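You operate a simulated robot arm through the tools that you are given. There is no shell and no other tool. Be economical: measure what you need, move in short steps, check, and stop when the job is done.

You are at the controls of a simulated two-armed robot. One attempt, no reset.

## Task
Take the cap off the orange jar and lay it down on the top of the fridge.
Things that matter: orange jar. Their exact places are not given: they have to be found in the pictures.

Only the result counts: the job must be done as asked and must still hold three seconds after the hand-in. Knocking over, shifting, dropping, spilling or breaking anything else fails it. A push-on lid holds only when it is set on centred and level and pressed home; a screw cap is set on level and turned clockwise until tight.

## Robot
Two 7-joint arms with two-finger parallel grippers on one trunk, on a base that drives. Base frame: it is fixed to the floor where the robot stands at the start and does not move with it; the origin is under the middle of the robot, x ahead of it, y to its left, z up. Readings come in mm, rad, newtons and seconds.
The left shoulder is at the start at [50, 165, 1130], the right one opposite. With the tool pointing down near the work surface each hand reaches from about 240 to 700 mm from the robot's upright axis, wherever it stands, measured 20 degrees to its own side. Payload 3.91 kg a hand.
Tool frame (each hand has its own): the origin (TCP) lies between the finger pads and is the grasp point; the fingertips stand 30 mm ahead of it; z points along the fingers, y is the line along which they close. The gripper opens to 110 mm. The fingers are 20 mm wide and 10 mm thick; the gripper's body (48 by 112 mm) begins 55 mm behind the TCP.
Orientation is told as [roll, pitch, yaw] about the base's x, y, z axes, in that order, counted from this pose: with the fingers straight down and closing along the base's y, the tool's x points along the base's -x, its y along +y and its z along -z.

## Interface
- The arms move only by the tool apply_moves. It takes "left_steps", "right_steps" or both (then of equal length, played together; a hand with none holds still); each is text: rows parted by semicolons, each of 7 numbers parted by spaces: the shift along the base's x, y, z in mm, then the turn, a rotation vector about the base's x, y, z in rad, then the opening in per cent of the stroke, from 0 (shut) to 100 (fully open). In form: dx dy dz ax ay az fingers; .... A call has 1 to 12 rows; each row is the pose to reach, as a shift and turn from the pose commanded when the call began. Each row takes 0.2 s and may step no farther than 50 mm and 0.15 rad from the row before; otherwise, or with a gripper value out of range, the whole call is refused. A pose out of reach is approached as far as the arm can. The call stops where the force on the tool passes 40 N (or 10 N more than at its start, if that is more) or the arm is blocked; 0.2 s more then pass. The fingers move at their own pace (about 45 mm/s each) and stop on an object; they squeeze with about 39 N. The grip force told is the motor's: it shows also when the fingers shut on nothing. Time passes only in rows, and 0.2 s behind the last, so rows that repeat a pose let the fingers close. It gives the time, the measured TCP pose, the force on the tool (base axes), the opening and the grip force at its end, in the units of the frame above (readings bear some noise), with the torque about the TCP (base axes, N m) and any sound that the robot's microphone picked up.
- Cameras (640 x 400 px; columns grow to the right, rows downward): "scene" is now at [120.2, 25.9, 1321.1]; the picture's right is [0.28, -0.96, 0.00], its down [-0.36, -0.10, -0.93] and it looks along [0.89, 0.26, -0.38] (base axes); focal length 257 px, centre (320, 200). "left" rides on the left gripper at [72, -17, -103] in its tool frame; the picture's right is [0.23, 0.97, 0.00], its down [-0.76, 0.18, -0.62] and it looks along [-0.61, 0.14, 0.78] (tool axes); focal length 222 px, centre (320, 200). "right" rides on the right gripper at [72, 17, -103] in its tool frame; the picture's right is [-0.23, 0.97, 0.00], its down [-0.76, -0.18, -0.62] and it looks along [-0.61, -0.14, 0.78] (tool axes); focal length 222 px, centre (320, 200).
- get_image(camera): a new picture of that camera. No time passes.
- slide_trunk(by): slides the trunk up (or, below 0, down) by that many mm; the arms and the scene camera ride with it, the base frame stays. It gives what a move gives, with no picture.
- steer(legs): drives the robot by 1 to 6 legs, each [ahead, left, turn to the left] in mm, mm and rad, along the robot's own axes; the way and the turn of a leg run together, so that a leg with both is an arc; at most 1500 mm and 3.142 rad a leg. The arms and the cameras ride along, it lands a little off, and it stops where it bumps. It gives what a move gives.
- pan_tilt(pan, tilt): turns the head with the scene camera to pan (to the left, within 1.396 rad either way) and tilt (down, from -0.506 to 1.204), counted from straight ahead of the robot. It gives what a move gives.
- locate(camera, pixels): for up to 12 pixels [column, row] of the newest picture of that camera ("zoom" is the newest enlarged one), the place [x, y, z] in the base frame of the surface seen there, good to about 2 mm. No time passes.
- close_up(camera, box): a new picture of the part [left, top, right, bottom] of that camera's present view, enlarged. No time passes.
- sign_off(): hands the job in; it is judged then, once.

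Work in short steps. Measure before you move; look again where a grasp or a placing could have gone wrong, and mend it. You have 80 turns and 58 pictures in all, those below and enlarged ones among them. Open the grippers and draw the arms clear of the work before you hand the job in, unless the task says otherwise; then end with one line.

The tools are called after ">>>" by a JSON object that holds its "fn" and its "kwargs". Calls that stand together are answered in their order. apply_moves: Moves the arms, as the interface text tells. Its arguments: {"type":"object","properties":{"left_steps":{"type":"string"},"right_steps":{"type":"string"}},"required":[]} The other tools are called the same way: slide_trunk (by) slides the trunk up or down; steer (legs) drives the base; pan_tilt (pan, tilt) turns the head that bears the scene camera; get_image (camera) takes a picture; locate (camera, pixels) gives the place of the surface under pixels of a picture; close_up (camera, box) takes an enlarged picture of a part of a camera's view; sign_off () hands the job in.

At the start:

```text
time: 0.0
left_position: [370.8, 267.5, 1222.7]
left_tool_rot: [-0.001, -0.001, -0.002]
left_ft_force: [0.9, -0.5, 1.0]
left_wrist_torque: [0.03, -0.03, 0.0]
left_finger_gap: 110.0
left_finger_force: 0.0
right_position: [412.5, -54.8, 1162.2]
right_tool_rot: [-0.001, 0.0, 0.001]
right_ft_force: [0.1, 0.4, 0.3]
right_wrist_torque: [-0.02, 0.03, 0.0]
right_finger_gap: 109.9
right_finger_force: 0.0
trunk travel left (down, up): [-350.0, 153.0]
robot x, y, heading: [-1.4, 1.4, 0.0]
head pan, tilt: [0.279, 0.384]
```

scene: 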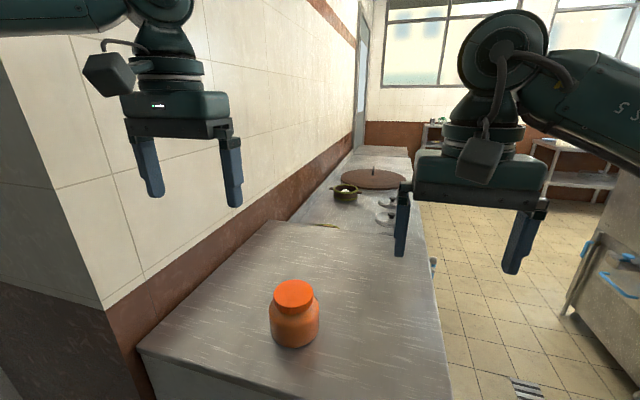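
right: 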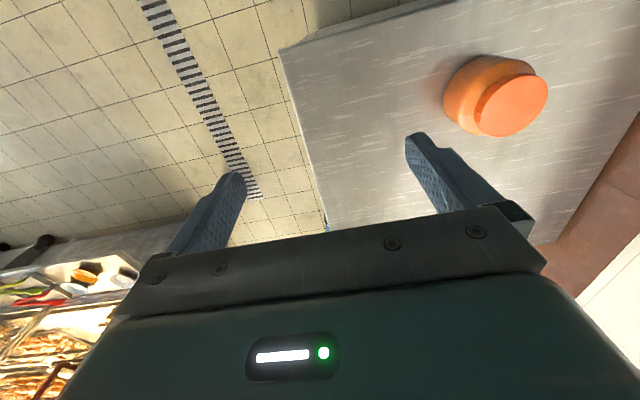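
left: 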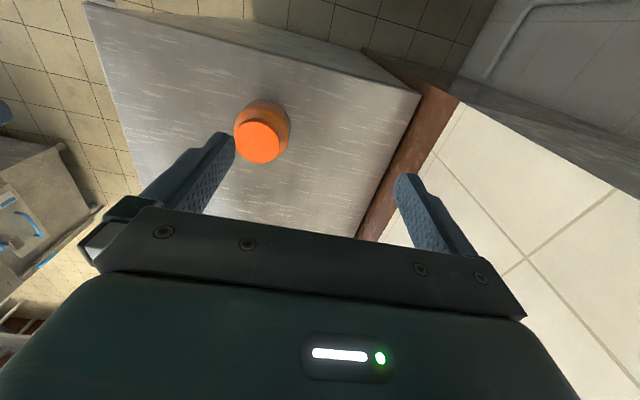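

The orange jar stands near (295,310) in the scene picture. I measure it and the surface it stands on, and points of the surroundings.

>>> {"fn": "locate", "kwargs": {"camera": "scene", "pixels": [[294, 290], [294, 282], [294, 305], [294, 340], [250, 300], [370, 300], [300, 240], [345, 190], [375, 178], [330, 215], [610, 270], [180, 340]]}}

>>> {"fn": "close_up", "kwargs": {"camera": "scene", "box": [240, 250, 360, 360]}}

>>> {"fn": "close_up", "kwargs": {"camera": "scene", "box": [260, 140, 460, 265]}}

```text
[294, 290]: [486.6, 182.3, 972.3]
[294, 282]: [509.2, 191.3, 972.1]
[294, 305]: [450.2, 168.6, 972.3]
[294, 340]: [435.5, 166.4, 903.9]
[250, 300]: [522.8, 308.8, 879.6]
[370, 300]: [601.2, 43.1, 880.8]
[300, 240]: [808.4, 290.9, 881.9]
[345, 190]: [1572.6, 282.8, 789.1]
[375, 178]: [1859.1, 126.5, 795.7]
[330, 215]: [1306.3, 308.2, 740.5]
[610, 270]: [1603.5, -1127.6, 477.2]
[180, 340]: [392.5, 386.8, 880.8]
```

```text
3.64 times, centred on (300, 305) of scene
```

zoom: 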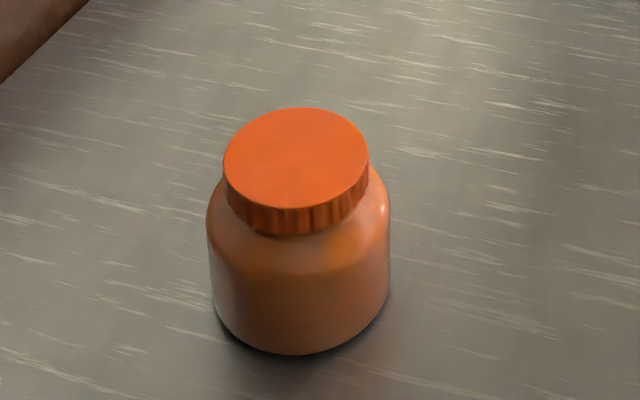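

```text
3.20 times, centred on (360, 202) of scene
```

zoom: 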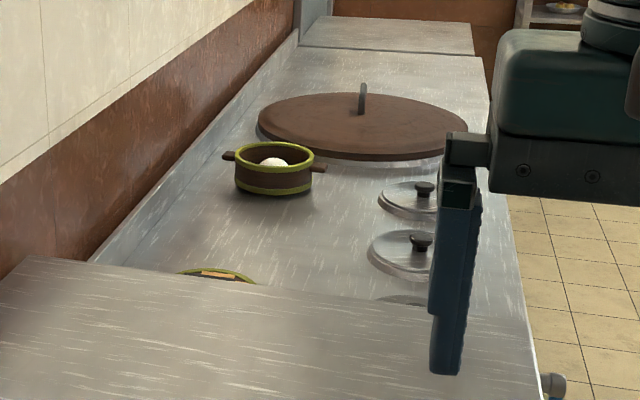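

The jar has a ribbed screw cap, top at z≈972, standing on a metal top at z≈881. I need to learn which thing is the fridge, so I look around.

>>> {"fn": "pan_tilt", "kwargs": {"pan": -0.7, "tilt": 0.3}}

>>> {"fn": "get_image", "kwargs": {"camera": "scene"}}

>>> {"fn": "pan_tilt", "kwargs": {"pan": 1.39, "tilt": 0.4}}

>>> {"fn": "get_image", "kwargs": {"camera": "scene"}}

>>> {"fn": "pan_tilt", "kwargs": {"pan": 0.2, "tilt": 0.9}}

>>> {"fn": "get_image", "kwargs": {"camera": "scene"}}

```text
time: 1.2
left_position: [371.3, 268.2, 1222.0]
left_tool_rot: [-0.001, -0.001, 0.001]
left_ft_force: [0.8, -0.3, -0.5]
left_wrist_torque: [-0.01, 0.01, -0.01]
left_finger_gap: 109.8
left_finger_force: 0.1
right_position: [412.0, -54.9, 1162.1]
right_tool_rot: [0.0, 0.0, 0.0]
right_ft_force: [-0.9, -0.4, -0.7]
right_wrist_torque: [0.01, -0.02, -0.02]
right_finger_gap: 110.1
right_finger_force: 0.1
trunk travel left (down, up): [-350.0, 153.0]
robot x, y, heading: [0.1, -1.2, -0.003]
head pan, tilt: [-0.7, 0.3]
```

```text
52 pictures are left
```

scene: 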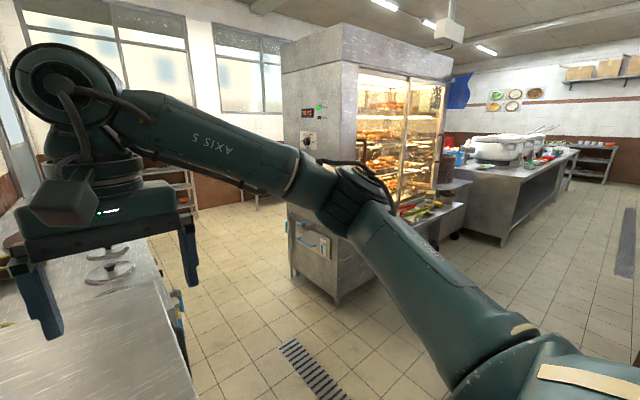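

```text
time: 3.2
left_position: [372.4, 267.9, 1222.9]
left_tool_rot: [0.0, 0.001, -0.001]
left_ft_force: [-0.7, 0.1, 0.0]
left_wrist_torque: [0.01, 0.02, -0.01]
left_finger_gap: 110.0
left_finger_force: 0.1
right_position: [413.3, -54.8, 1162.6]
right_tool_rot: [-0.001, 0.0, 0.001]
right_ft_force: [0.7, -0.2, -0.2]
right_wrist_torque: [0.01, -0.03, 0.0]
right_finger_gap: 110.0
right_finger_force: 0.0
trunk travel left (down, up): [-350.0, 153.0]
robot x, y, heading: [-0.1, 1.2, -0.002]
head pan, tilt: [1.389, 0.4]
```

```text
51 pictures are left
```

scene: 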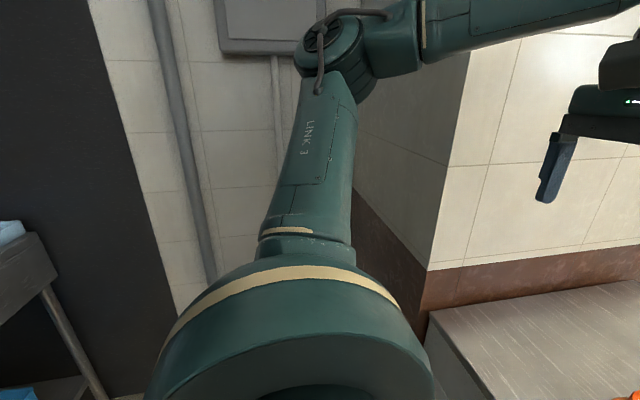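

```text
time: 4.6
left_position: [372.2, 268.5, 1222.5]
left_tool_rot: [0.0, -0.001, 0.0]
left_ft_force: [0.2, -0.4, -0.2]
left_wrist_torque: [0.03, 0.01, -0.04]
left_finger_gap: 110.0
left_finger_force: 0.1
right_position: [413.5, -55.0, 1162.4]
right_tool_rot: [0.001, 0.0, -0.004]
right_ft_force: [1.4, 0.7, 0.8]
right_wrist_torque: [0.0, 0.04, -0.03]
right_finger_gap: 109.9
right_finger_force: 0.0
trunk travel left (down, up): [-350.0, 153.0]
robot x, y, heading: [-1.9, 4.8, -0.002]
head pan, tilt: [0.201, 0.901]
```

```text
50 pictures are left
```

scene: 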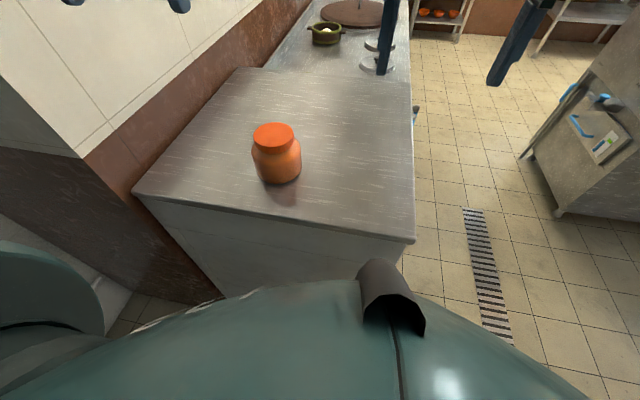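

The metal block under the jar is my candidate for the fridge, but there's another box at the far end. I step to the right to see the front of these units.

>>> {"fn": "steer", "kwargs": {"legs": [[0, -900, 0]]}}

>>> {"fn": "pan_tilt", "kwargs": {"pan": 0.7, "tilt": 0.45}}

>>> {"fn": "get_image", "kwargs": {"camera": "scene"}}

```text
time: 12.9
left_position: [372.0, -635.7, 1223.1]
left_tool_rot: [0.001, 0.001, -0.001]
left_ft_force: [0.4, 0.6, 0.6]
left_wrist_torque: [0.02, 0.0, 0.01]
left_finger_gap: 109.9
left_finger_force: 0.0
right_position: [411.6, -958.4, 1161.8]
right_tool_rot: [0.0, 0.001, 0.0]
right_ft_force: [0.1, -0.4, -1.2]
right_wrist_torque: [0.04, -0.03, -0.04]
right_finger_gap: 109.9
right_finger_force: 0.0
trunk travel left (down, up): [-350.0, 153.0]
robot x, y, heading: [-0.3, -903.4, -0.001]
head pan, tilt: [0.201, 0.901]
```

```text
time: 13.8
left_position: [371.1, -635.5, 1222.7]
left_tool_rot: [0.001, 0.0, -0.002]
left_ft_force: [-0.6, -0.6, 0.5]
left_wrist_torque: [0.0, 0.03, 0.02]
left_finger_gap: 110.1
left_finger_force: 0.1
right_position: [413.4, -957.6, 1161.7]
right_tool_rot: [-0.001, 0.0, 0.0]
right_ft_force: [-0.2, 0.1, -0.3]
right_wrist_torque: [0.01, -0.01, 0.01]
right_finger_gap: 110.1
right_finger_force: 0.1
trunk travel left (down, up): [-350.0, 153.0]
robot x, y, heading: [1.1, -904.0, -0.001]
head pan, tilt: [0.7, 0.45]
```

```text
49 pictures are left
```

scene: 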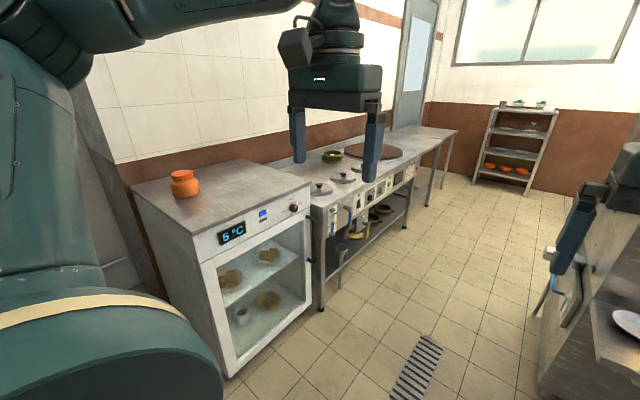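

The "5 °C" glass-door unit under the jar is the fridge, so the cap only has to go beside the jar on its top. I drive back and measure the jar carefully.

>>> {"fn": "steer", "kwargs": {"legs": [[0, 904, 0]]}}

>>> {"fn": "pan_tilt", "kwargs": {"pan": 0.35, "tilt": 0.7}}

>>> {"fn": "get_image", "kwargs": {"camera": "scene"}}

```text
time: 22.1
left_position: [380.4, 263.2, 1223.0]
left_tool_rot: [0.0, 0.0, -0.012]
left_ft_force: [0.3, 0.1, -0.4]
left_wrist_torque: [0.04, -0.02, -0.02]
left_finger_gap: 110.0
left_finger_force: 0.0
right_position: [417.6, -60.1, 1162.4]
right_tool_rot: [0.001, 0.0, -0.012]
right_ft_force: [-0.2, -0.7, 0.6]
right_wrist_torque: [0.0, 0.0, 0.0]
right_finger_gap: 110.0
right_finger_force: 0.0
trunk travel left (down, up): [-350.0, 153.0]
robot x, y, heading: [4.4, 1.8, -0.009]
head pan, tilt: [0.7, 0.45]
```

```text
time: 22.9
left_position: [381.4, 262.8, 1222.9]
left_tool_rot: [0.0, -0.001, -0.012]
left_ft_force: [1.1, 0.4, -0.5]
left_wrist_torque: [-0.03, 0.0, 0.0]
left_finger_gap: 109.9
left_finger_force: 0.0
right_position: [417.2, -59.6, 1162.7]
right_tool_rot: [0.0, -0.002, -0.012]
right_ft_force: [-0.3, -0.3, -0.2]
right_wrist_torque: [-0.02, 0.01, 0.0]
right_finger_gap: 110.0
right_finger_force: 0.0
trunk travel left (down, up): [-350.0, 153.0]
robot x, y, heading: [6.4, 0.4, -0.009]
head pan, tilt: [0.351, 0.7]
```

```text
48 pictures are left
```

scene: 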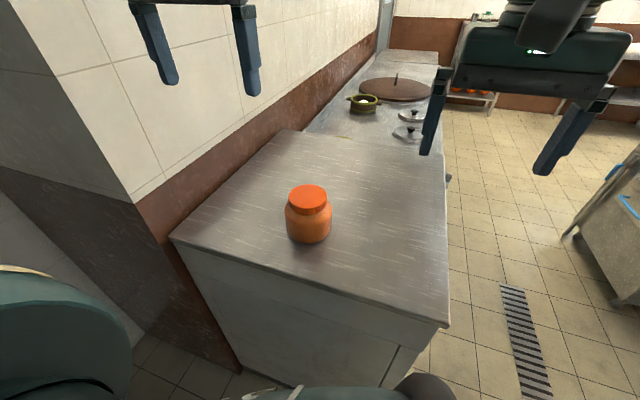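

I take an enlarged view of the jar around (308,213) to measure the cap and body.

>>> {"fn": "close_up", "kwargs": {"camera": "scene", "box": [268, 175, 348, 225]}}

>>> {"fn": "locate", "kwargs": {"camera": "scene", "pixels": [[308, 186], [290, 198], [326, 198], [308, 208], [287, 220], [330, 220], [308, 238], [176, 238], [440, 318], [290, 135], [440, 200], [308, 225]]}}

```text
8.00 times, centred on (308, 200) of scene
```

zoom: 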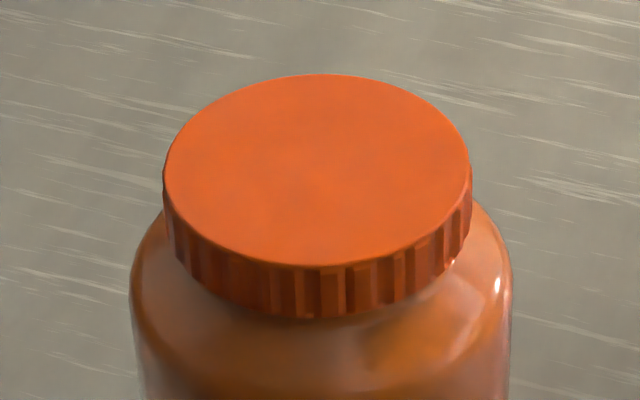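

```text
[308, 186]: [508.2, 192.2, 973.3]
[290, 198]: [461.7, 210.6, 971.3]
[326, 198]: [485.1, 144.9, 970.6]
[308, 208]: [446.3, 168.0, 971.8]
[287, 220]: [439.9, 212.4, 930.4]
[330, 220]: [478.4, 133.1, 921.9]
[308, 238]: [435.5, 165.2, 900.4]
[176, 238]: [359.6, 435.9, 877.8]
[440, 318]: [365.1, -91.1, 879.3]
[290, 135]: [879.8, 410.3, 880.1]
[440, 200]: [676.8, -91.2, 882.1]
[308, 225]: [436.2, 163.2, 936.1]
```

>>> {"fn": "locate", "kwargs": {"camera": "zoom", "pixels": [[320, 78], [168, 175], [468, 175], [320, 262], [320, 272], [320, 314], [320, 330], [320, 395], [135, 300], [508, 300], [220, 100], [420, 245]]}}

```text
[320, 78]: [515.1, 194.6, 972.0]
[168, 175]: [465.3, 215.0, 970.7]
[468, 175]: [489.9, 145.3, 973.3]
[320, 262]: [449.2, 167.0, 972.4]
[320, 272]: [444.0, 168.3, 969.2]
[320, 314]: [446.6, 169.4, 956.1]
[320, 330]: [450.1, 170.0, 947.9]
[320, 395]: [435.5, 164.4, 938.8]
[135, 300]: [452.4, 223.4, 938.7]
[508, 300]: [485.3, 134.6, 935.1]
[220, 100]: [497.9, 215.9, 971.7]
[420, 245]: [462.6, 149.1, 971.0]
```

The cap's centre is about (481,180), radius ≈37, z 955–972; the body's radius is ≈48. I'll hold the jar with the right hand from the right side, nearly level, camera upward, and unscrew with the left hand from above; first I yaw the right hand.

>>> {"fn": "apply_moves", "kwargs": {"right_steps": "0 -10 0 0 0 -0.14 100; 0 -20 0 0 0 -0.28 100; 0 -30 0 0 0 -0.42 100; 0 -40 0 0 0 -0.56 100; 0 -50 0 0 0 -0.70 100; 0 -60 0 0 0 -0.84 100; 0 -60 0 0 0 -0.98 100; 0 -60 0 0 0 -1.12 100; 0 -60 0 0 0 -1.26 100; 0 -60 0 0 0 -1.40 100; 0 -60 0 0 0 -1.54 100; 0 -60 0 0 0 -1.68 100"}}

```text
time: 25.6
left_position: [381.1, 263.7, 1223.2]
left_tool_rot: [0.001, -0.001, -0.013]
left_ft_force: [0.6, 0.4, -1.0]
left_wrist_torque: [-0.02, 0.02, 0.01]
left_finger_gap: 109.9
left_finger_force: 0.0
right_position: [418.5, -120.5, 1160.9]
right_tool_rot: [-0.001, -0.002, -1.694]
right_ft_force: [0.1, 0.6, -0.9]
right_wrist_torque: [0.0, -0.01, 0.01]
right_finger_gap: 110.0
right_finger_force: 0.0
trunk travel left (down, up): [-350.0, 153.0]
robot x, y, heading: [2.8, -0.1, -0.013]
head pan, tilt: [0.351, 0.7]
```

Yaw works. I finish the yaw to about -2.0 rad, pointing direction φ≈65°.

>>> {"fn": "apply_moves", "kwargs": {"right_steps": "0 0 0 0 0 -0.11 100; 0 0 0 0 0 -0.21 100; 0 0 0 0 0 -0.313 100"}}

```text
time: 26.4
left_position: [380.3, 263.7, 1222.0]
left_tool_rot: [0.001, -0.001, -0.01]
left_ft_force: [-0.1, 0.1, -0.2]
left_wrist_torque: [-0.02, 0.0, 0.0]
left_finger_gap: 109.7
left_finger_force: 0.1
right_position: [418.2, -119.9, 1162.3]
right_tool_rot: [0.0, 0.001, -2.006]
right_ft_force: [-0.1, -0.4, 0.3]
right_wrist_torque: [0.02, 0.0, -0.04]
right_finger_gap: 110.1
right_finger_force: 0.1
trunk travel left (down, up): [-350.0, 153.0]
robot x, y, heading: [7.3, 1.2, -0.006]
head pan, tilt: [0.351, 0.7]
```

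Now tilt the hand 75° about the horizontal axis (0.906,-0.423,0) so that it points to the jar, 15° below level.

>>> {"fn": "apply_moves", "kwargs": {"right_steps": "0 0 -5 0.1186 -0.0553 0 100; 0 0 -10 0.2373 -0.1106 0 100; 0 0 -15 0.3559 -0.1660 0 100; 0 0 -20 0.4745 -0.2213 0 100; 0 0 -25 0.5932 -0.2766 0 100; 0 0 -30 0.7118 -0.3319 0 100; 0 0 -35 0.8304 -0.3872 0 100; 0 0 -40 0.9491 -0.4426 0 100; 0 0 -45 1.0677 -0.4979 0 100; 0 0 -50 1.1863 -0.5532 0 100"}}

>>> {"fn": "get_image", "kwargs": {"camera": "scene"}}

```text
time: 28.6
left_position: [380.0, 262.4, 1223.4]
left_tool_rot: [0.0, -0.002, -0.011]
left_ft_force: [0.8, -0.1, 0.0]
left_wrist_torque: [-0.04, -0.01, 0.0]
left_finger_gap: 110.0
left_finger_force: 0.1
right_position: [417.9, -120.0, 1113.2]
right_tool_rot: [0.01, 1.311, -1.998]
right_ft_force: [-0.1, 0.2, 0.6]
right_wrist_torque: [0.0, 0.01, 0.01]
right_finger_gap: 110.0
right_finger_force: 0.2
trunk travel left (down, up): [-350.0, 153.0]
robot x, y, heading: [5.4, 0.7, -0.015]
head pan, tilt: [0.351, 0.7]
```

```text
46 pictures are left
```

scene: 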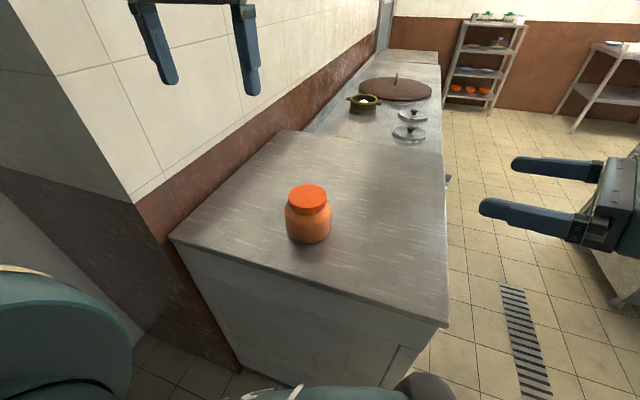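

The pose was reached. I go to a pre-grasp point 120 mm behind the jar centre, at first at z≈950.

>>> {"fn": "apply_moves", "kwargs": {"right_steps": "2 32 -27 0 0 0 100; 4 64 -54 0 0 0 100; 6 96 -81 0 0 0 100; 8 128 -108 0 0 0 100; 10 160 -135 0 0 0 100; 12 191 -163 0 0 0 100; 12 191 -163 0 0 0 100"}}

>>> {"fn": "get_image", "kwargs": {"camera": "scene"}}

>>> {"fn": "get_image", "kwargs": {"camera": "right"}}

```text
time: 30.1
left_position: [380.8, 262.6, 1223.5]
left_tool_rot: [0.0, -0.001, -0.012]
left_ft_force: [0.2, 0.3, 0.0]
left_wrist_torque: [0.02, 0.01, 0.0]
left_finger_gap: 110.0
left_finger_force: 0.1
right_position: [428.3, 71.0, 949.0]
right_tool_rot: [0.009, 1.31, -1.998]
right_ft_force: [0.0, -0.4, 0.5]
right_wrist_torque: [0.01, 0.0, -0.02]
right_finger_gap: 109.7
right_finger_force: 0.1
trunk travel left (down, up): [-350.0, 153.0]
robot x, y, heading: [3.4, 2.7, -0.014]
head pan, tilt: [0.351, 0.7]
```

```text
45 pictures are left
```

scene: 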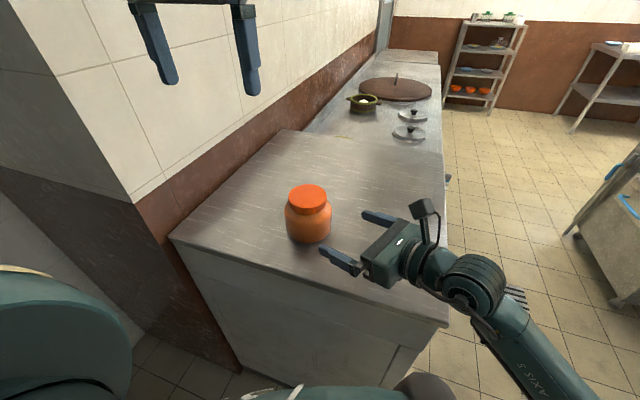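

```text
44 pictures are left
```

right: 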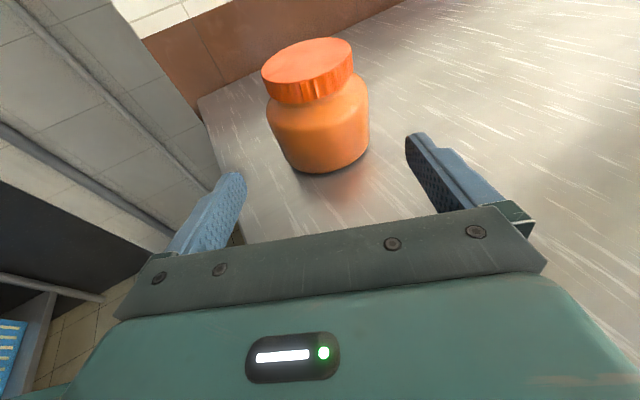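

The open hand (fingers at (230,200) and (430,150)) is in line with the jar. I lower to z≈916 and advance slowly so the fingers straddle the body, still open.

>>> {"fn": "apply_moves", "kwargs": {"right_steps": "1 -1 -17 0 0 0 100; 2 -1 -33 0 0 0 100; 14 25 -33 0 0 0 100; 26 50 -33 0 0 0 100; 37 75 -33 0 0 0 100; 48 100 -33 0 0 0 100; 48 100 -33 0 0 0 100"}}

>>> {"fn": "get_image", "kwargs": {"camera": "right"}}

>>> {"fn": "get_image", "kwargs": {"camera": "scene"}}

```text
time: 31.8
left_position: [381.9, 263.3, 1222.4]
left_tool_rot: [0.0, -0.001, -0.013]
left_ft_force: [0.6, -0.1, 0.4]
left_wrist_torque: [0.02, -0.03, 0.0]
left_finger_gap: 110.0
left_finger_force: 0.0
right_position: [479.0, 170.0, 916.7]
right_tool_rot: [0.009, 1.308, -1.997]
right_ft_force: [-0.6, -0.7, 0.2]
right_wrist_torque: [0.01, 0.02, -0.01]
right_finger_gap: 110.1
right_finger_force: 0.1
trunk travel left (down, up): [-350.0, 153.0]
robot x, y, heading: [5.3, -3.1, -0.011]
head pan, tilt: [0.351, 0.7]
```

```text
43 pictures are left
```

right: 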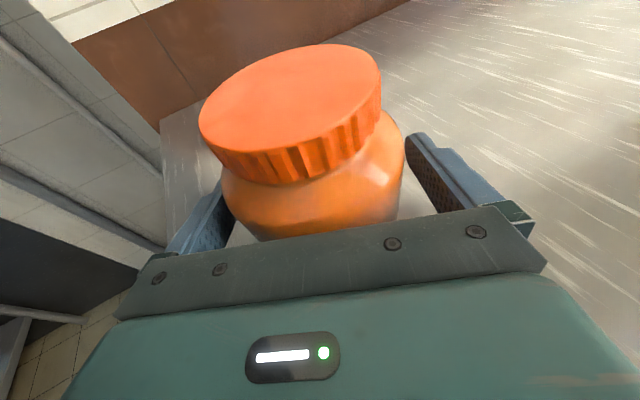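

```text
42 pictures are left
```

scene: 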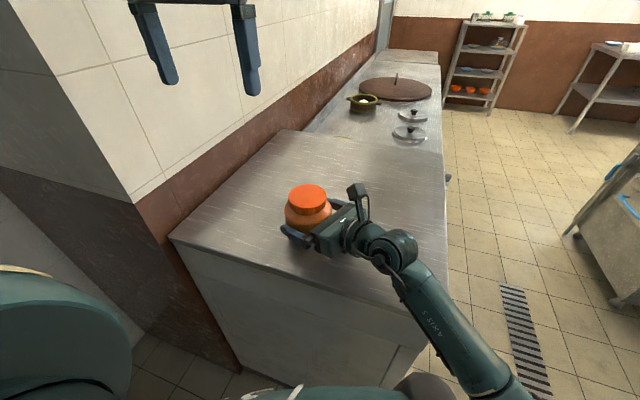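

The fingers straddle the body with clearance on both sides. I close the right hand on the jar.

>>> {"fn": "apply_moves", "kwargs": {"right_steps": "0 0 0 0 0 0 90; 0 0 0 0 0 0 86; 0 0 0 0 0 0 80; 0 0 0 0 0 0 70; 0 0 0 0 0 0 60; 0 0 0 0 0 0 60"}}

>>> {"fn": "close_up", "kwargs": {"camera": "scene", "box": [268, 175, 348, 225]}}

>>> {"fn": "locate", "kwargs": {"camera": "zoom", "pixels": [[320, 78], [168, 175], [468, 175], [320, 262]]}}

```text
time: 33.1
left_position: [381.4, 263.6, 1224.0]
left_tool_rot: [0.0, 0.001, -0.011]
left_ft_force: [0.4, -0.7, -0.1]
left_wrist_torque: [-0.03, 0.02, 0.0]
left_finger_gap: 110.0
left_finger_force: 0.1
right_position: [477.3, 170.4, 916.1]
right_tool_rot: [0.006, 1.309, -2.003]
right_ft_force: [-2.3, 3.1, 1.4]
right_wrist_torque: [0.13, 0.26, -0.01]
right_finger_gap: 99.2
right_finger_force: 38.8
trunk travel left (down, up): [-350.0, 153.0]
robot x, y, heading: [4.2, -1.0, -0.013]
head pan, tilt: [0.351, 0.7]
```

```text
8.00 times, centred on (308, 200) of scene
```

zoom: 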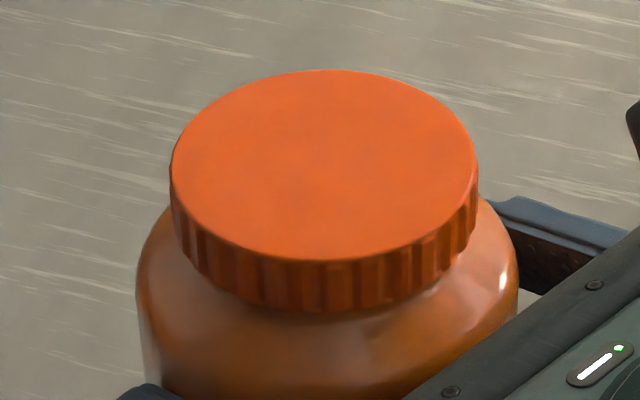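

```text
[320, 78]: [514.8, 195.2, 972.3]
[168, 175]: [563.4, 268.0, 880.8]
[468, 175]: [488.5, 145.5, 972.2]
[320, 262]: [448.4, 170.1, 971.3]
```

The jar is held (gap 99 mm). I measure the cap centre anew and the top of the right hand's camera at (357,190), which must stay clear of the left hand.

>>> {"fn": "locate", "kwargs": {"camera": "zoom", "pixels": [[324, 165], [320, 72], [172, 168], [476, 168], [322, 258], [322, 308]]}}

>>> {"fn": "get_image", "kwargs": {"camera": "scene"}}

>>> {"fn": "locate", "kwargs": {"camera": "scene", "pixels": [[357, 185], [353, 191], [365, 188], [362, 196], [360, 210], [368, 215]]}}

```text
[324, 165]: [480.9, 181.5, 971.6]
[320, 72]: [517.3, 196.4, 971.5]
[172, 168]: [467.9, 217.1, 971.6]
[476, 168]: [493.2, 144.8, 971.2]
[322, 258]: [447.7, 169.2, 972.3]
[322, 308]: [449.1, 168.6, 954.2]
```

```text
40 pictures are left
```

scene: 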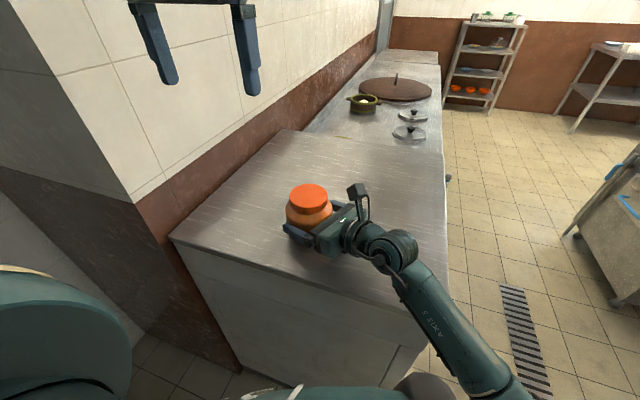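

```text
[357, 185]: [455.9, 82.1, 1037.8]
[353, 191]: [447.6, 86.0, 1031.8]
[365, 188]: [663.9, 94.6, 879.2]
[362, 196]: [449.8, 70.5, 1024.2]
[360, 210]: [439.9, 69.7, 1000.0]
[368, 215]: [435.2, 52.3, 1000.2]
```

The right camera tops out at z≈1038, ~98 mm from the jar axis, which is clear. I bring the open left hand above the cap (centre (482,182)) with yaw +0.3 for the most unscrewing room.

>>> {"fn": "apply_moves", "kwargs": {"left_steps": "20 -16 -20 0 0 0.06 100; 40 -33 -45 0 0 0.12 100; 60 -49 -70 0 0 0.18 100; 80 -65 -95 0 0 0.24 100; 101 -82 -120 0 0 0.31 100; 101 -82 -143 0 0 0.31 100; 101 -82 -143 0 0 0.31 100"}}

>>> {"fn": "get_image", "kwargs": {"camera": "left"}}

>>> {"fn": "get_image", "kwargs": {"camera": "scene"}}

```text
time: 34.8
left_position: [481.2, 180.5, 1079.3]
left_tool_rot: [0.0, 0.0, 0.298]
left_ft_force: [0.4, -0.5, 1.0]
left_wrist_torque: [0.03, 0.0, -0.01]
left_finger_gap: 109.9
left_finger_force: 0.0
right_position: [476.6, 169.4, 916.5]
right_tool_rot: [0.007, 1.309, -1.999]
right_ft_force: [-1.5, 0.4, 3.8]
right_wrist_torque: [0.17, 0.45, -0.07]
right_finger_gap: 99.2
right_finger_force: 39.1
trunk travel left (down, up): [-350.0, 153.0]
robot x, y, heading: [7.4, 2.3, -0.015]
head pan, tilt: [0.351, 0.7]
```

```text
39 pictures are left
```

left: 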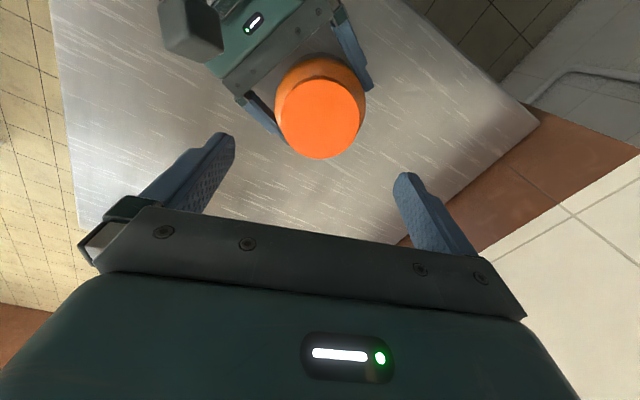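

```text
38 pictures are left
```

scene: 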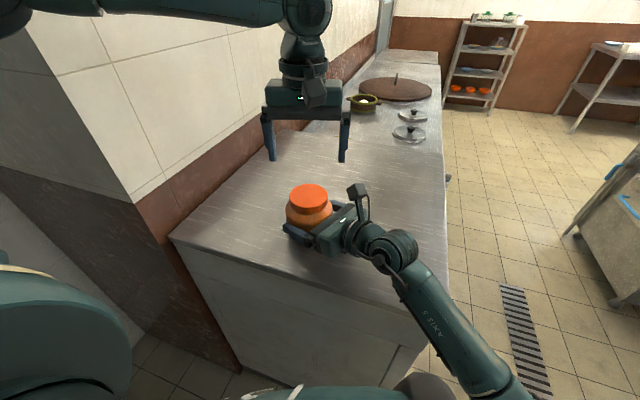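

The left hand is centred above the cap. I lower it to TCP z≈982 (fingertips ≈952, just above the shoulder) with fingers open.

>>> {"fn": "apply_moves", "kwargs": {"left_steps": "1 1 -40 0 0 0 100; 1 1 -75 0 0 0 100; 1 1 -97 0 0 0 100; 1 1 -97 0 0 0 100"}}

>>> {"fn": "close_up", "kwargs": {"camera": "scene", "box": [248, 140, 408, 265]}}

>>> {"fn": "get_image", "kwargs": {"camera": "left"}}

```text
time: 35.8
left_position: [481.6, 181.1, 981.4]
left_tool_rot: [-0.002, 0.0, 0.295]
left_ft_force: [0.4, 0.3, -0.7]
left_wrist_torque: [0.01, -0.01, -0.03]
left_finger_gap: 109.9
left_finger_force: 0.1
right_position: [477.4, 170.6, 916.1]
right_tool_rot: [0.006, 1.309, -2.002]
right_ft_force: [-0.1, 0.4, 3.4]
right_wrist_torque: [0.14, 0.41, -0.02]
right_finger_gap: 99.2
right_finger_force: 38.6
trunk travel left (down, up): [-350.0, 153.0]
robot x, y, heading: [9.1, 1.6, -0.015]
head pan, tilt: [0.351, 0.7]
```

```text
3.20 times, centred on (328, 202) of scene
```

zoom: 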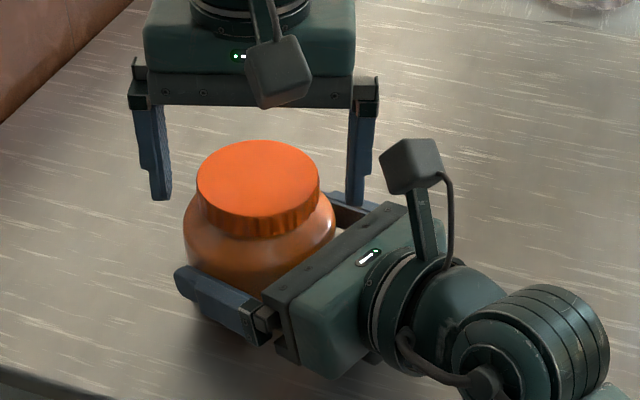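

```text
36 pictures are left
```

left: 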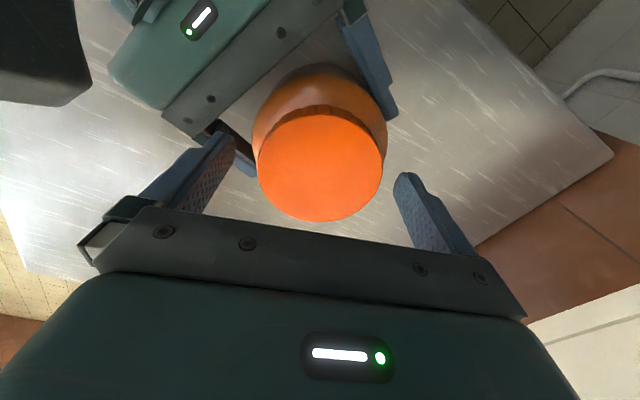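

The fingers stand on both sides of the cap. I close the left hand on it.

>>> {"fn": "apply_moves", "kwargs": {"left_steps": "0 0 0 0 0 0 80; 0 0 0 0 0 0 70; 0 0 0 0 0 0 60; 0 0 0 0 0 0 50; 0 0 0 0 0 0 50"}}

>>> {"fn": "close_up", "kwargs": {"camera": "scene", "box": [248, 140, 408, 265]}}

```text
time: 37.0
left_position: [482.9, 181.0, 981.9]
left_tool_rot: [-0.001, 0.0, 0.295]
left_ft_force: [-0.6, -1.4, -1.2]
left_wrist_torque: [-0.09, -0.02, 0.06]
left_finger_gap: 73.8
left_finger_force: 39.6
right_position: [476.2, 170.9, 917.9]
right_tool_rot: [0.007, 1.309, -2.0]
right_ft_force: [1.6, 1.2, 4.1]
right_wrist_torque: [0.09, 0.38, -0.11]
right_finger_gap: 99.0
right_finger_force: 38.9
trunk travel left (down, up): [-350.0, 153.0]
robot x, y, heading: [7.7, 0.7, -0.015]
head pan, tilt: [0.351, 0.7]
```

```text
3.20 times, centred on (328, 202) of scene
```

zoom: 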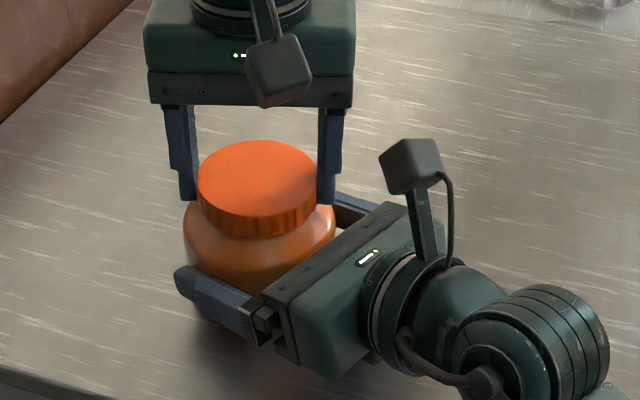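

Cap gripped at 73.8 mm. I turn it counter-clockwise in small steps without lift and watch the torques.

>>> {"fn": "apply_moves", "kwargs": {"left_steps": "0 0 0 0 0 0.08 50; 0 0 0 0 0 0.16 50; 0 0 0 0 0 0.24 50; 0 0 0 0 0 0.32 50"}}

```text
time: 38.0
left_position: [480.9, 182.6, 983.1]
left_tool_rot: [-0.001, 0.002, 0.617]
left_ft_force: [0.5, -4.3, -2.0]
left_wrist_torque: [-0.12, -0.02, 0.01]
left_finger_gap: 74.0
left_finger_force: 39.5
right_position: [476.9, 170.8, 917.0]
right_tool_rot: [0.005, 1.31, -2.001]
right_ft_force: [0.8, 4.5, 4.4]
right_wrist_torque: [-0.05, 0.27, -0.02]
right_finger_gap: 98.9
right_finger_force: 39.4
trunk travel left (down, up): [-350.0, 153.0]
robot x, y, heading: [4.2, -2.1, -0.011]
head pan, tilt: [0.351, 0.7]
```

It turned with little torque. I go on turning, watching the vertical force for the thread's lift.

>>> {"fn": "apply_moves", "kwargs": {"left_steps": "0 0 0 0 0 0.12 50; 0 0 0 0 0 0.24 50; 0 0 0 0 0 0.36 50; 0 0 0 0 0 0.48 50; 0 0 0 0 0 0.60 50; 0 0 0 0 0 0.72 50"}}

>>> {"fn": "close_up", "kwargs": {"camera": "scene", "box": [248, 140, 408, 265]}}

```text
time: 39.4
left_position: [482.2, 181.3, 983.8]
left_tool_rot: [-0.002, -0.001, 1.338]
left_ft_force: [-3.5, -6.2, 4.6]
left_wrist_torque: [-0.12, 0.05, -0.02]
left_finger_gap: 74.0
left_finger_force: 38.9
right_position: [476.2, 169.7, 915.7]
right_tool_rot: [0.007, 1.309, -2.002]
right_ft_force: [5.6, 8.4, 3.2]
right_wrist_torque: [0.28, 0.35, -0.18]
right_finger_gap: 98.8
right_finger_force: 38.9
trunk travel left (down, up): [-350.0, 153.0]
robot x, y, heading: [7.6, -0.3, -0.016]
head pan, tilt: [0.351, 0.7]
```

```text
3.20 times, centred on (328, 202) of scene
```

zoom: 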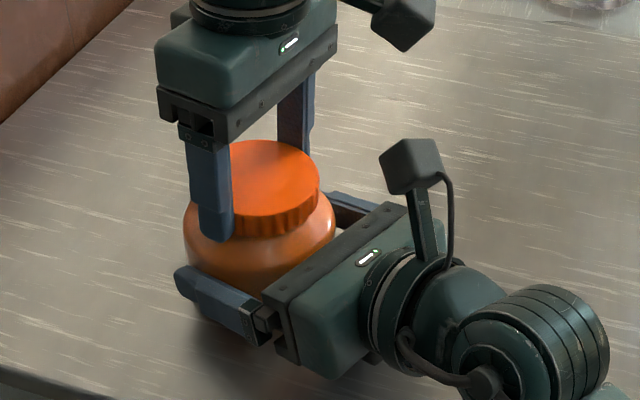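

Torque stays low and the cap turns with the hand. I continue to yaw ≈2.0 with a slight lift of 2 mm.

>>> {"fn": "apply_moves", "kwargs": {"left_steps": "0 0 0 0 0 0.12 50; 0 0 1 0 0 0.24 50; 0 0 1 0 0 0.36 50; 0 0 1 0 0 0.48 50; 0 0 2 0 0 0.60 50; 0 0 2 0 0 0.70 50"}}

```text
time: 40.8
left_position: [481.5, 181.9, 982.7]
left_tool_rot: [0.003, -0.003, 2.039]
left_ft_force: [-9.1, -12.1, -4.7]
left_wrist_torque: [-0.25, -0.02, 0.0]
left_finger_gap: 73.9
left_finger_force: 38.9
right_position: [477.3, 170.7, 916.1]
right_tool_rot: [0.006, 1.308, -2.0]
right_ft_force: [7.0, 11.0, 5.3]
right_wrist_torque: [-0.3, 0.84, 0.02]
right_finger_gap: 99.2
right_finger_force: 38.9
trunk travel left (down, up): [-350.0, 153.0]
robot x, y, heading: [4.4, -0.4, -0.012]
head pan, tilt: [0.351, 0.7]
```

About 100° turned; side force is rising a little. I test a small lift of 4 mm to see if the cap is free.

>>> {"fn": "apply_moves", "kwargs": {"left_steps": "0 0 2 0 0 0 50; 0 0 4 0 0 0 50"}}

>>> {"fn": "close_up", "kwargs": {"camera": "scene", "box": [248, 140, 408, 265]}}

```text
time: 41.4
left_position: [482.9, 182.1, 986.2]
left_tool_rot: [0.004, -0.004, 2.037]
left_ft_force: [-6.2, -11.0, -23.2]
left_wrist_torque: [-0.22, -0.51, 0.03]
left_finger_gap: 73.7
left_finger_force: 38.6
right_position: [477.1, 171.5, 920.0]
right_tool_rot: [0.01, 1.316, -1.997]
right_ft_force: [6.1, 11.3, 15.2]
right_wrist_torque: [-0.39, 0.82, -0.01]
right_finger_gap: 99.2
right_finger_force: 39.4
trunk travel left (down, up): [-350.0, 153.0]
robot x, y, heading: [-0.8, 0.2, -0.014]
head pan, tilt: [0.351, 0.7]
```

```text
3.20 times, centred on (328, 202) of scene
```

zoom: 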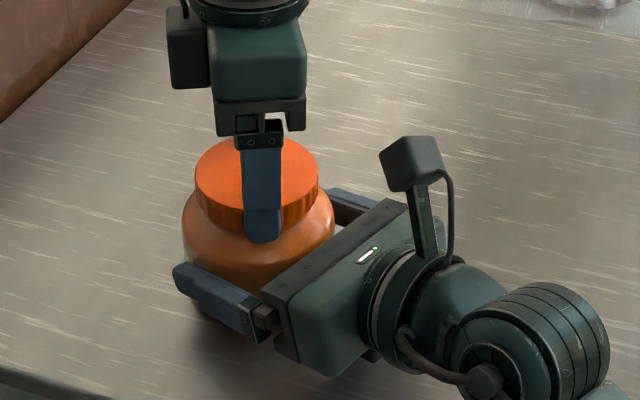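

The cap is still threaded (23 N, the jar rose with it). I lower back and keep turning.

>>> {"fn": "apply_moves", "kwargs": {"left_steps": "0 0 -2 0 0 0 50; 0 0 -4 0 0 0 50; 0 0 -4 0 0 0.12 50; 0 0 -4 0 0 0.24 50; 0 0 -4 0 0 0.36 50; 0 0 -4 0 0 0.48 50; 0 0 -4 0 0 0.60 50; 0 0 -4 0 0 0.72 50"}}

>>> {"fn": "close_up", "kwargs": {"camera": "scene", "box": [228, 80, 428, 265]}}

```text
time: 43.1
left_position: [495.0, 315.3, 996.3]
left_tool_rot: [0.033, 0.018, 2.728]
left_ft_force: [1.5, -3.4, 17.2]
left_wrist_torque: [0.26, -0.2, 0.0]
left_finger_gap: 72.6
left_finger_force: 38.7
left hand out of reach, approached as far as the arm can: row 4, 5, 6, 7, 8
right_position: [476.4, 168.6, 917.6]
right_tool_rot: [0.009, 1.309, -2.0]
right_ft_force: [-0.8, -0.4, 0.3]
right_wrist_torque: [0.01, 0.0, 0.0]
right_finger_gap: 66.2
right_finger_force: 0.1
trunk travel left (down, up): [-350.0, 153.0]
robot x, y, heading: [5.3, -2.0, -0.016]
head pan, tilt: [0.351, 0.7]
```

```text
2.16 times, centred on (328, 172) of scene
```

zoom: 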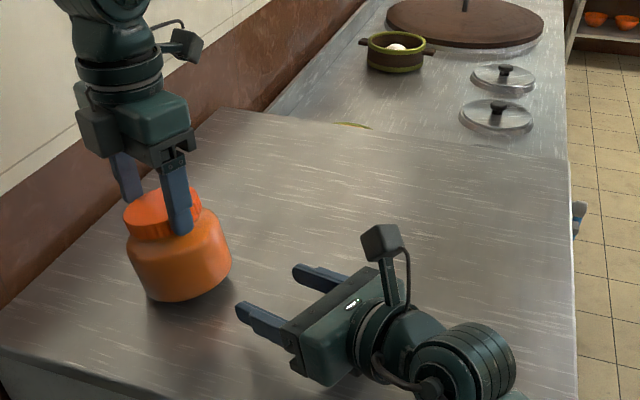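

The left wrist hit its range and dragged the jar out of the right hand to (495,315); the jar is still held by the cap. I back off and open the right hand, and raise the left by 10 mm to get the jar off the surface.

>>> {"fn": "apply_moves", "kwargs": {"left_steps": "0 0 3 0 0 0 50; 0 0 6 0 0 0 50; 0 0 10 0 0 0 50; 0 0 10 0 0 0 50", "right_steps": "-10 -23 0 0 0 0 80; -20 -46 0 0 0 0 90; -32 -70 0 0 0 0 100; -42 -91 0 0 0 0 100"}}

>>> {"fn": "get_image", "kwargs": {"camera": "scene"}}

>>> {"fn": "get_image", "kwargs": {"camera": "right"}}

```text
time: 44.1
left_position: [496.7, 336.0, 999.1]
left_tool_rot: [0.005, -0.002, 2.754]
left_ft_force: [0.0, 0.4, -7.9]
left_wrist_torque: [0.08, 0.06, -0.01]
left_finger_gap: 72.3
left_finger_force: 38.8
left hand out of reach, approached as far as the arm can: row 1, 2, 3, 4
right_position: [436.8, 80.2, 918.2]
right_tool_rot: [0.002, 1.308, -2.004]
right_ft_force: [0.9, 0.0, 0.5]
right_wrist_torque: [-0.01, -0.06, 0.0]
right_finger_gap: 109.8
right_finger_force: 0.1
trunk travel left (down, up): [-350.0, 153.0]
robot x, y, heading: [3.9, -1.4, -0.012]
head pan, tilt: [0.351, 0.7]
```

```text
31 pictures are left
```

scene: 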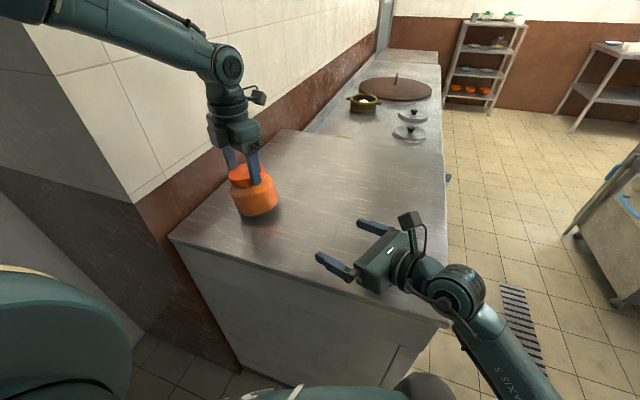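

```text
30 pictures are left
```

right: 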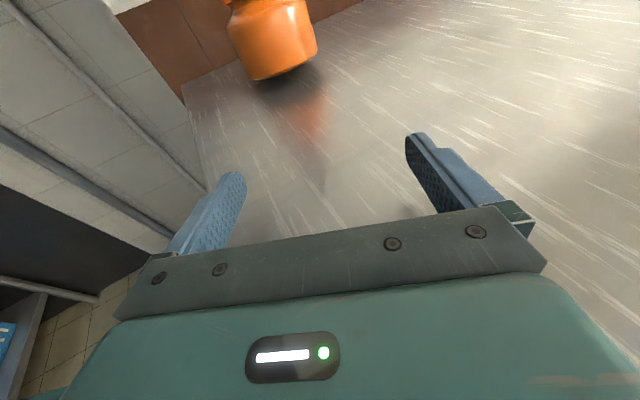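

The commanded left pose is still the jar-origin with too much yaw. I unwind the yaw gradually while commanding near where the hand is now, raised 25 mm, then bring it toward (482,230).

>>> {"fn": "apply_moves", "kwargs": {"left_steps": "0 45 8 0 0 -0.1 50; 5 90 12 0 0 -0.2 50; 5 130 15 0 0 -0.3 50; 5 140 15 0 0 -0.42 50; 5 135 15 0 0 -0.56 50; 5 125 15 0 0 -0.70 50; 5 105 15 0 0 -0.85 50; 5 85 15 0 0 -1.0 50; 3 65 15 0 0 -1.1 50; 3 50 15 0 0 -1.2 50; 3 50 15 0 0 -1.2 50"}}

>>> {"fn": "get_image", "kwargs": {"camera": "scene"}}

>>> {"fn": "get_image", "kwargs": {"camera": "right"}}

```text
time: 44.8
left_position: [498.3, 411.3, 1010.4]
left_tool_rot: [0.018, -0.004, 2.568]
left_ft_force: [-3.8, -8.9, -6.4]
left_wrist_torque: [1.04, -0.51, 0.2]
left_finger_gap: 72.8
left_finger_force: 39.2
right_position: [436.5, 79.4, 915.8]
right_tool_rot: [0.001, 1.306, -2.007]
right_ft_force: [1.3, 0.3, 0.0]
right_wrist_torque: [0.01, 0.02, -0.01]
right_finger_gap: 110.1
right_finger_force: 0.1
trunk travel left (down, up): [-350.0, 153.0]
robot x, y, heading: [4.8, -0.5, -0.01]
head pan, tilt: [0.351, 0.7]
stopped in row 3 (left hand): the force on the tool passed its limit at 60 N (the readings are from after the stop); the commanded pose is now the measured one
```

```text
29 pictures are left
```

scene: 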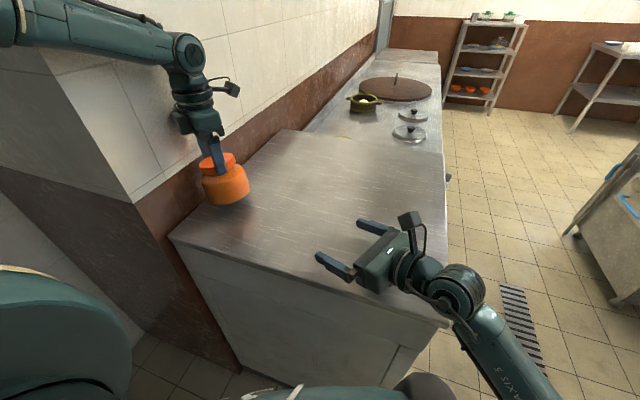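

```text
28 pictures are left
```

right: 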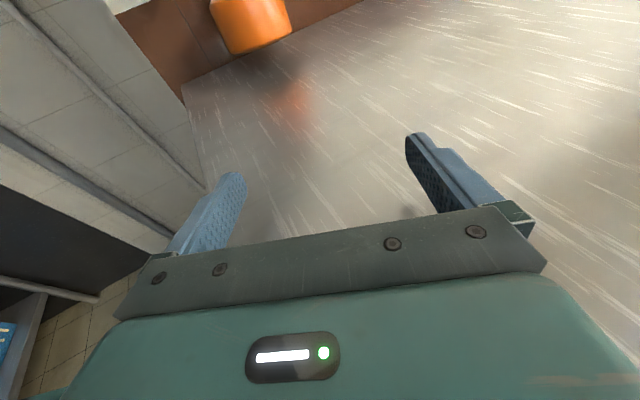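

The jar touched the wall; the commanded pose is now the true one. I move back toward -y in modest steps with yaw unwinding.

>>> {"fn": "apply_moves", "kwargs": {"left_steps": "0 -20 2 0 0 0 50; 0 -40 5 0 0 -0.05 50; 0 -60 8 0 0 -0.10 50; 0 -80 8 0 0 -0.2 50; 0 -100 8 0 0 -0.3 50; 0 -115 8 0 0 -0.4 50; 0 -130 8 0 0 -0.5 50; 0 -145 8 0 0 -0.6 50; 0 -155 8 0 0 -0.7 50; 0 -165 8 0 0 -0.8 50; 0 -165 8 0 0 -0.8 50"}}

>>> {"fn": "get_image", "kwargs": {"camera": "scene"}}

>>> {"fn": "get_image", "kwargs": {"camera": "right"}}

```text
time: 47.2
left_position: [499.9, 246.6, 1020.1]
left_tool_rot: [0.015, -0.002, 1.764]
left_ft_force: [-0.1, -0.6, -7.9]
left_wrist_torque: [0.09, -0.06, -0.03]
left_finger_gap: 72.8
left_finger_force: 39.0
right_position: [436.3, 80.0, 916.4]
right_tool_rot: [0.004, 1.309, -2.006]
right_ft_force: [0.4, 0.2, -0.2]
right_wrist_torque: [-0.01, 0.01, -0.01]
right_finger_gap: 110.2
right_finger_force: 0.1
trunk travel left (down, up): [-350.0, 153.0]
robot x, y, heading: [9.4, 0.5, -0.006]
head pan, tilt: [0.351, 0.7]
```

```text
27 pictures are left
```

scene: 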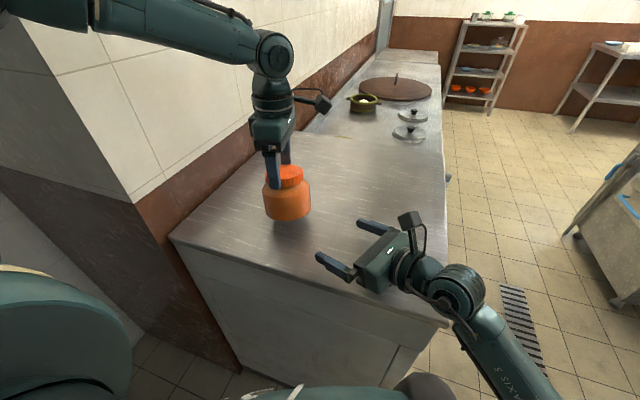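

```text
26 pictures are left
```

right: 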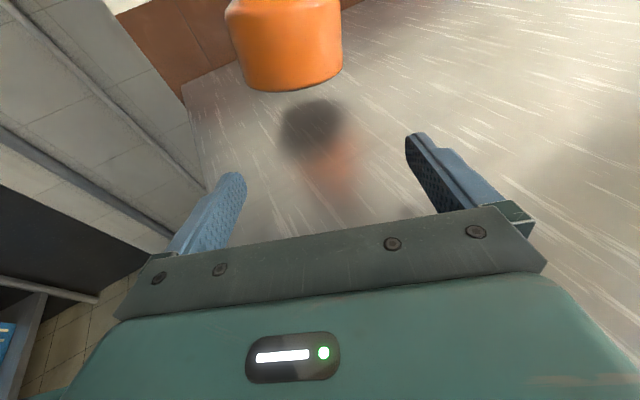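

The jar hangs nearly upright from the left hand. I take it to about (482,185) and lower it to just above the surface.

>>> {"fn": "apply_moves", "kwargs": {"left_steps": "-5 -20 -5 0 0 0 50; -10 -40 -15 0 0 0 50; -17 -62 -25 0 0 0 50; -17 -62 -31 0 0 0 50; -17 -62 -31 0 0 0 50"}}

>>> {"fn": "get_image", "kwargs": {"camera": "right"}}

>>> {"fn": "close_up", "kwargs": {"camera": "scene", "box": [248, 140, 408, 265]}}

```text
time: 48.4
left_position: [481.4, 183.9, 993.1]
left_tool_rot: [0.009, 0.001, 1.767]
left_ft_force: [-4.1, -1.5, 26.6]
left_wrist_torque: [0.34, -0.47, -0.06]
left_finger_gap: 73.1
left_finger_force: 38.7
right_position: [435.1, 79.6, 918.9]
right_tool_rot: [0.013, 1.311, -1.994]
right_ft_force: [-0.4, 0.7, 0.0]
right_wrist_torque: [0.04, -0.03, 0.01]
right_finger_gap: 110.0
right_finger_force: 0.0
trunk travel left (down, up): [-350.0, 153.0]
robot x, y, heading: [2.5, 1.2, -0.012]
head pan, tilt: [0.351, 0.7]
```

```text
25 pictures are left
```

right: 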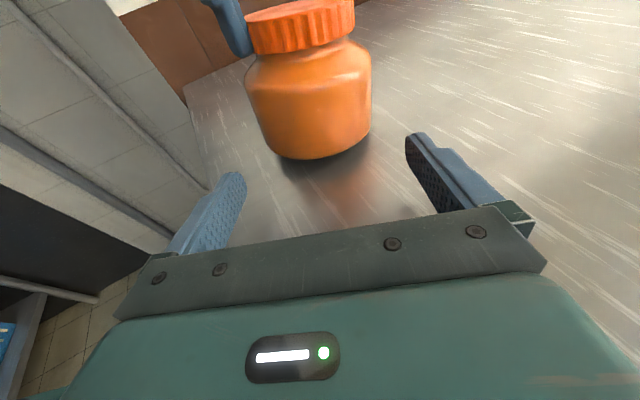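

```text
3.20 times, centred on (328, 202) of scene
```

zoom: 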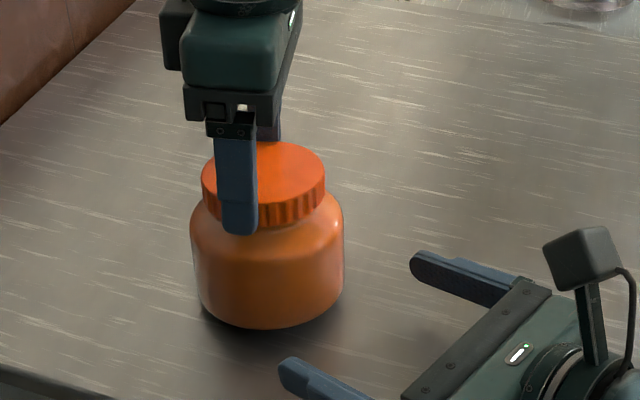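

The jar rests on the surface (26 N up). I ease up 3 mm, then open the left hand slowly so the jar settles flat, and rise.

>>> {"fn": "apply_moves", "kwargs": {"left_steps": "0 0 3 0 0 0 50; 0 0 3 0 0 0 68; 0 0 3 0 0 0 75; 0 0 3 0 0 0 85; 0 0 3 0 0 0 100; 0 0 3 0 0 0 100"}}

>>> {"fn": "close_up", "kwargs": {"camera": "scene", "box": [248, 140, 408, 265]}}

```text
time: 49.8
left_position: [483.4, 185.2, 992.6]
left_tool_rot: [0.014, -0.002, 1.768]
left_ft_force: [0.0, 0.8, 0.8]
left_wrist_torque: [0.01, -0.01, -0.03]
left_finger_gap: 110.0
left_finger_force: 0.0
right_position: [436.1, 80.0, 917.2]
right_tool_rot: [0.006, 1.309, -2.003]
right_ft_force: [0.0, 0.5, 0.1]
right_wrist_torque: [0.01, 0.0, 0.02]
right_finger_gap: 110.1
right_finger_force: 0.0
trunk travel left (down, up): [-350.0, 153.0]
robot x, y, heading: [9.1, 0.2, -0.012]
head pan, tilt: [0.351, 0.7]
```

```text
3.20 times, centred on (328, 202) of scene
```

zoom: 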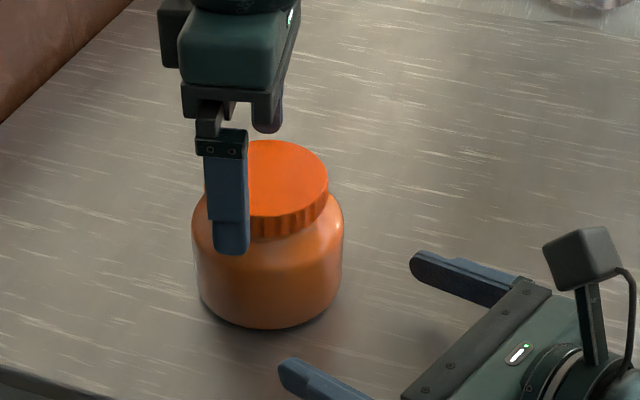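

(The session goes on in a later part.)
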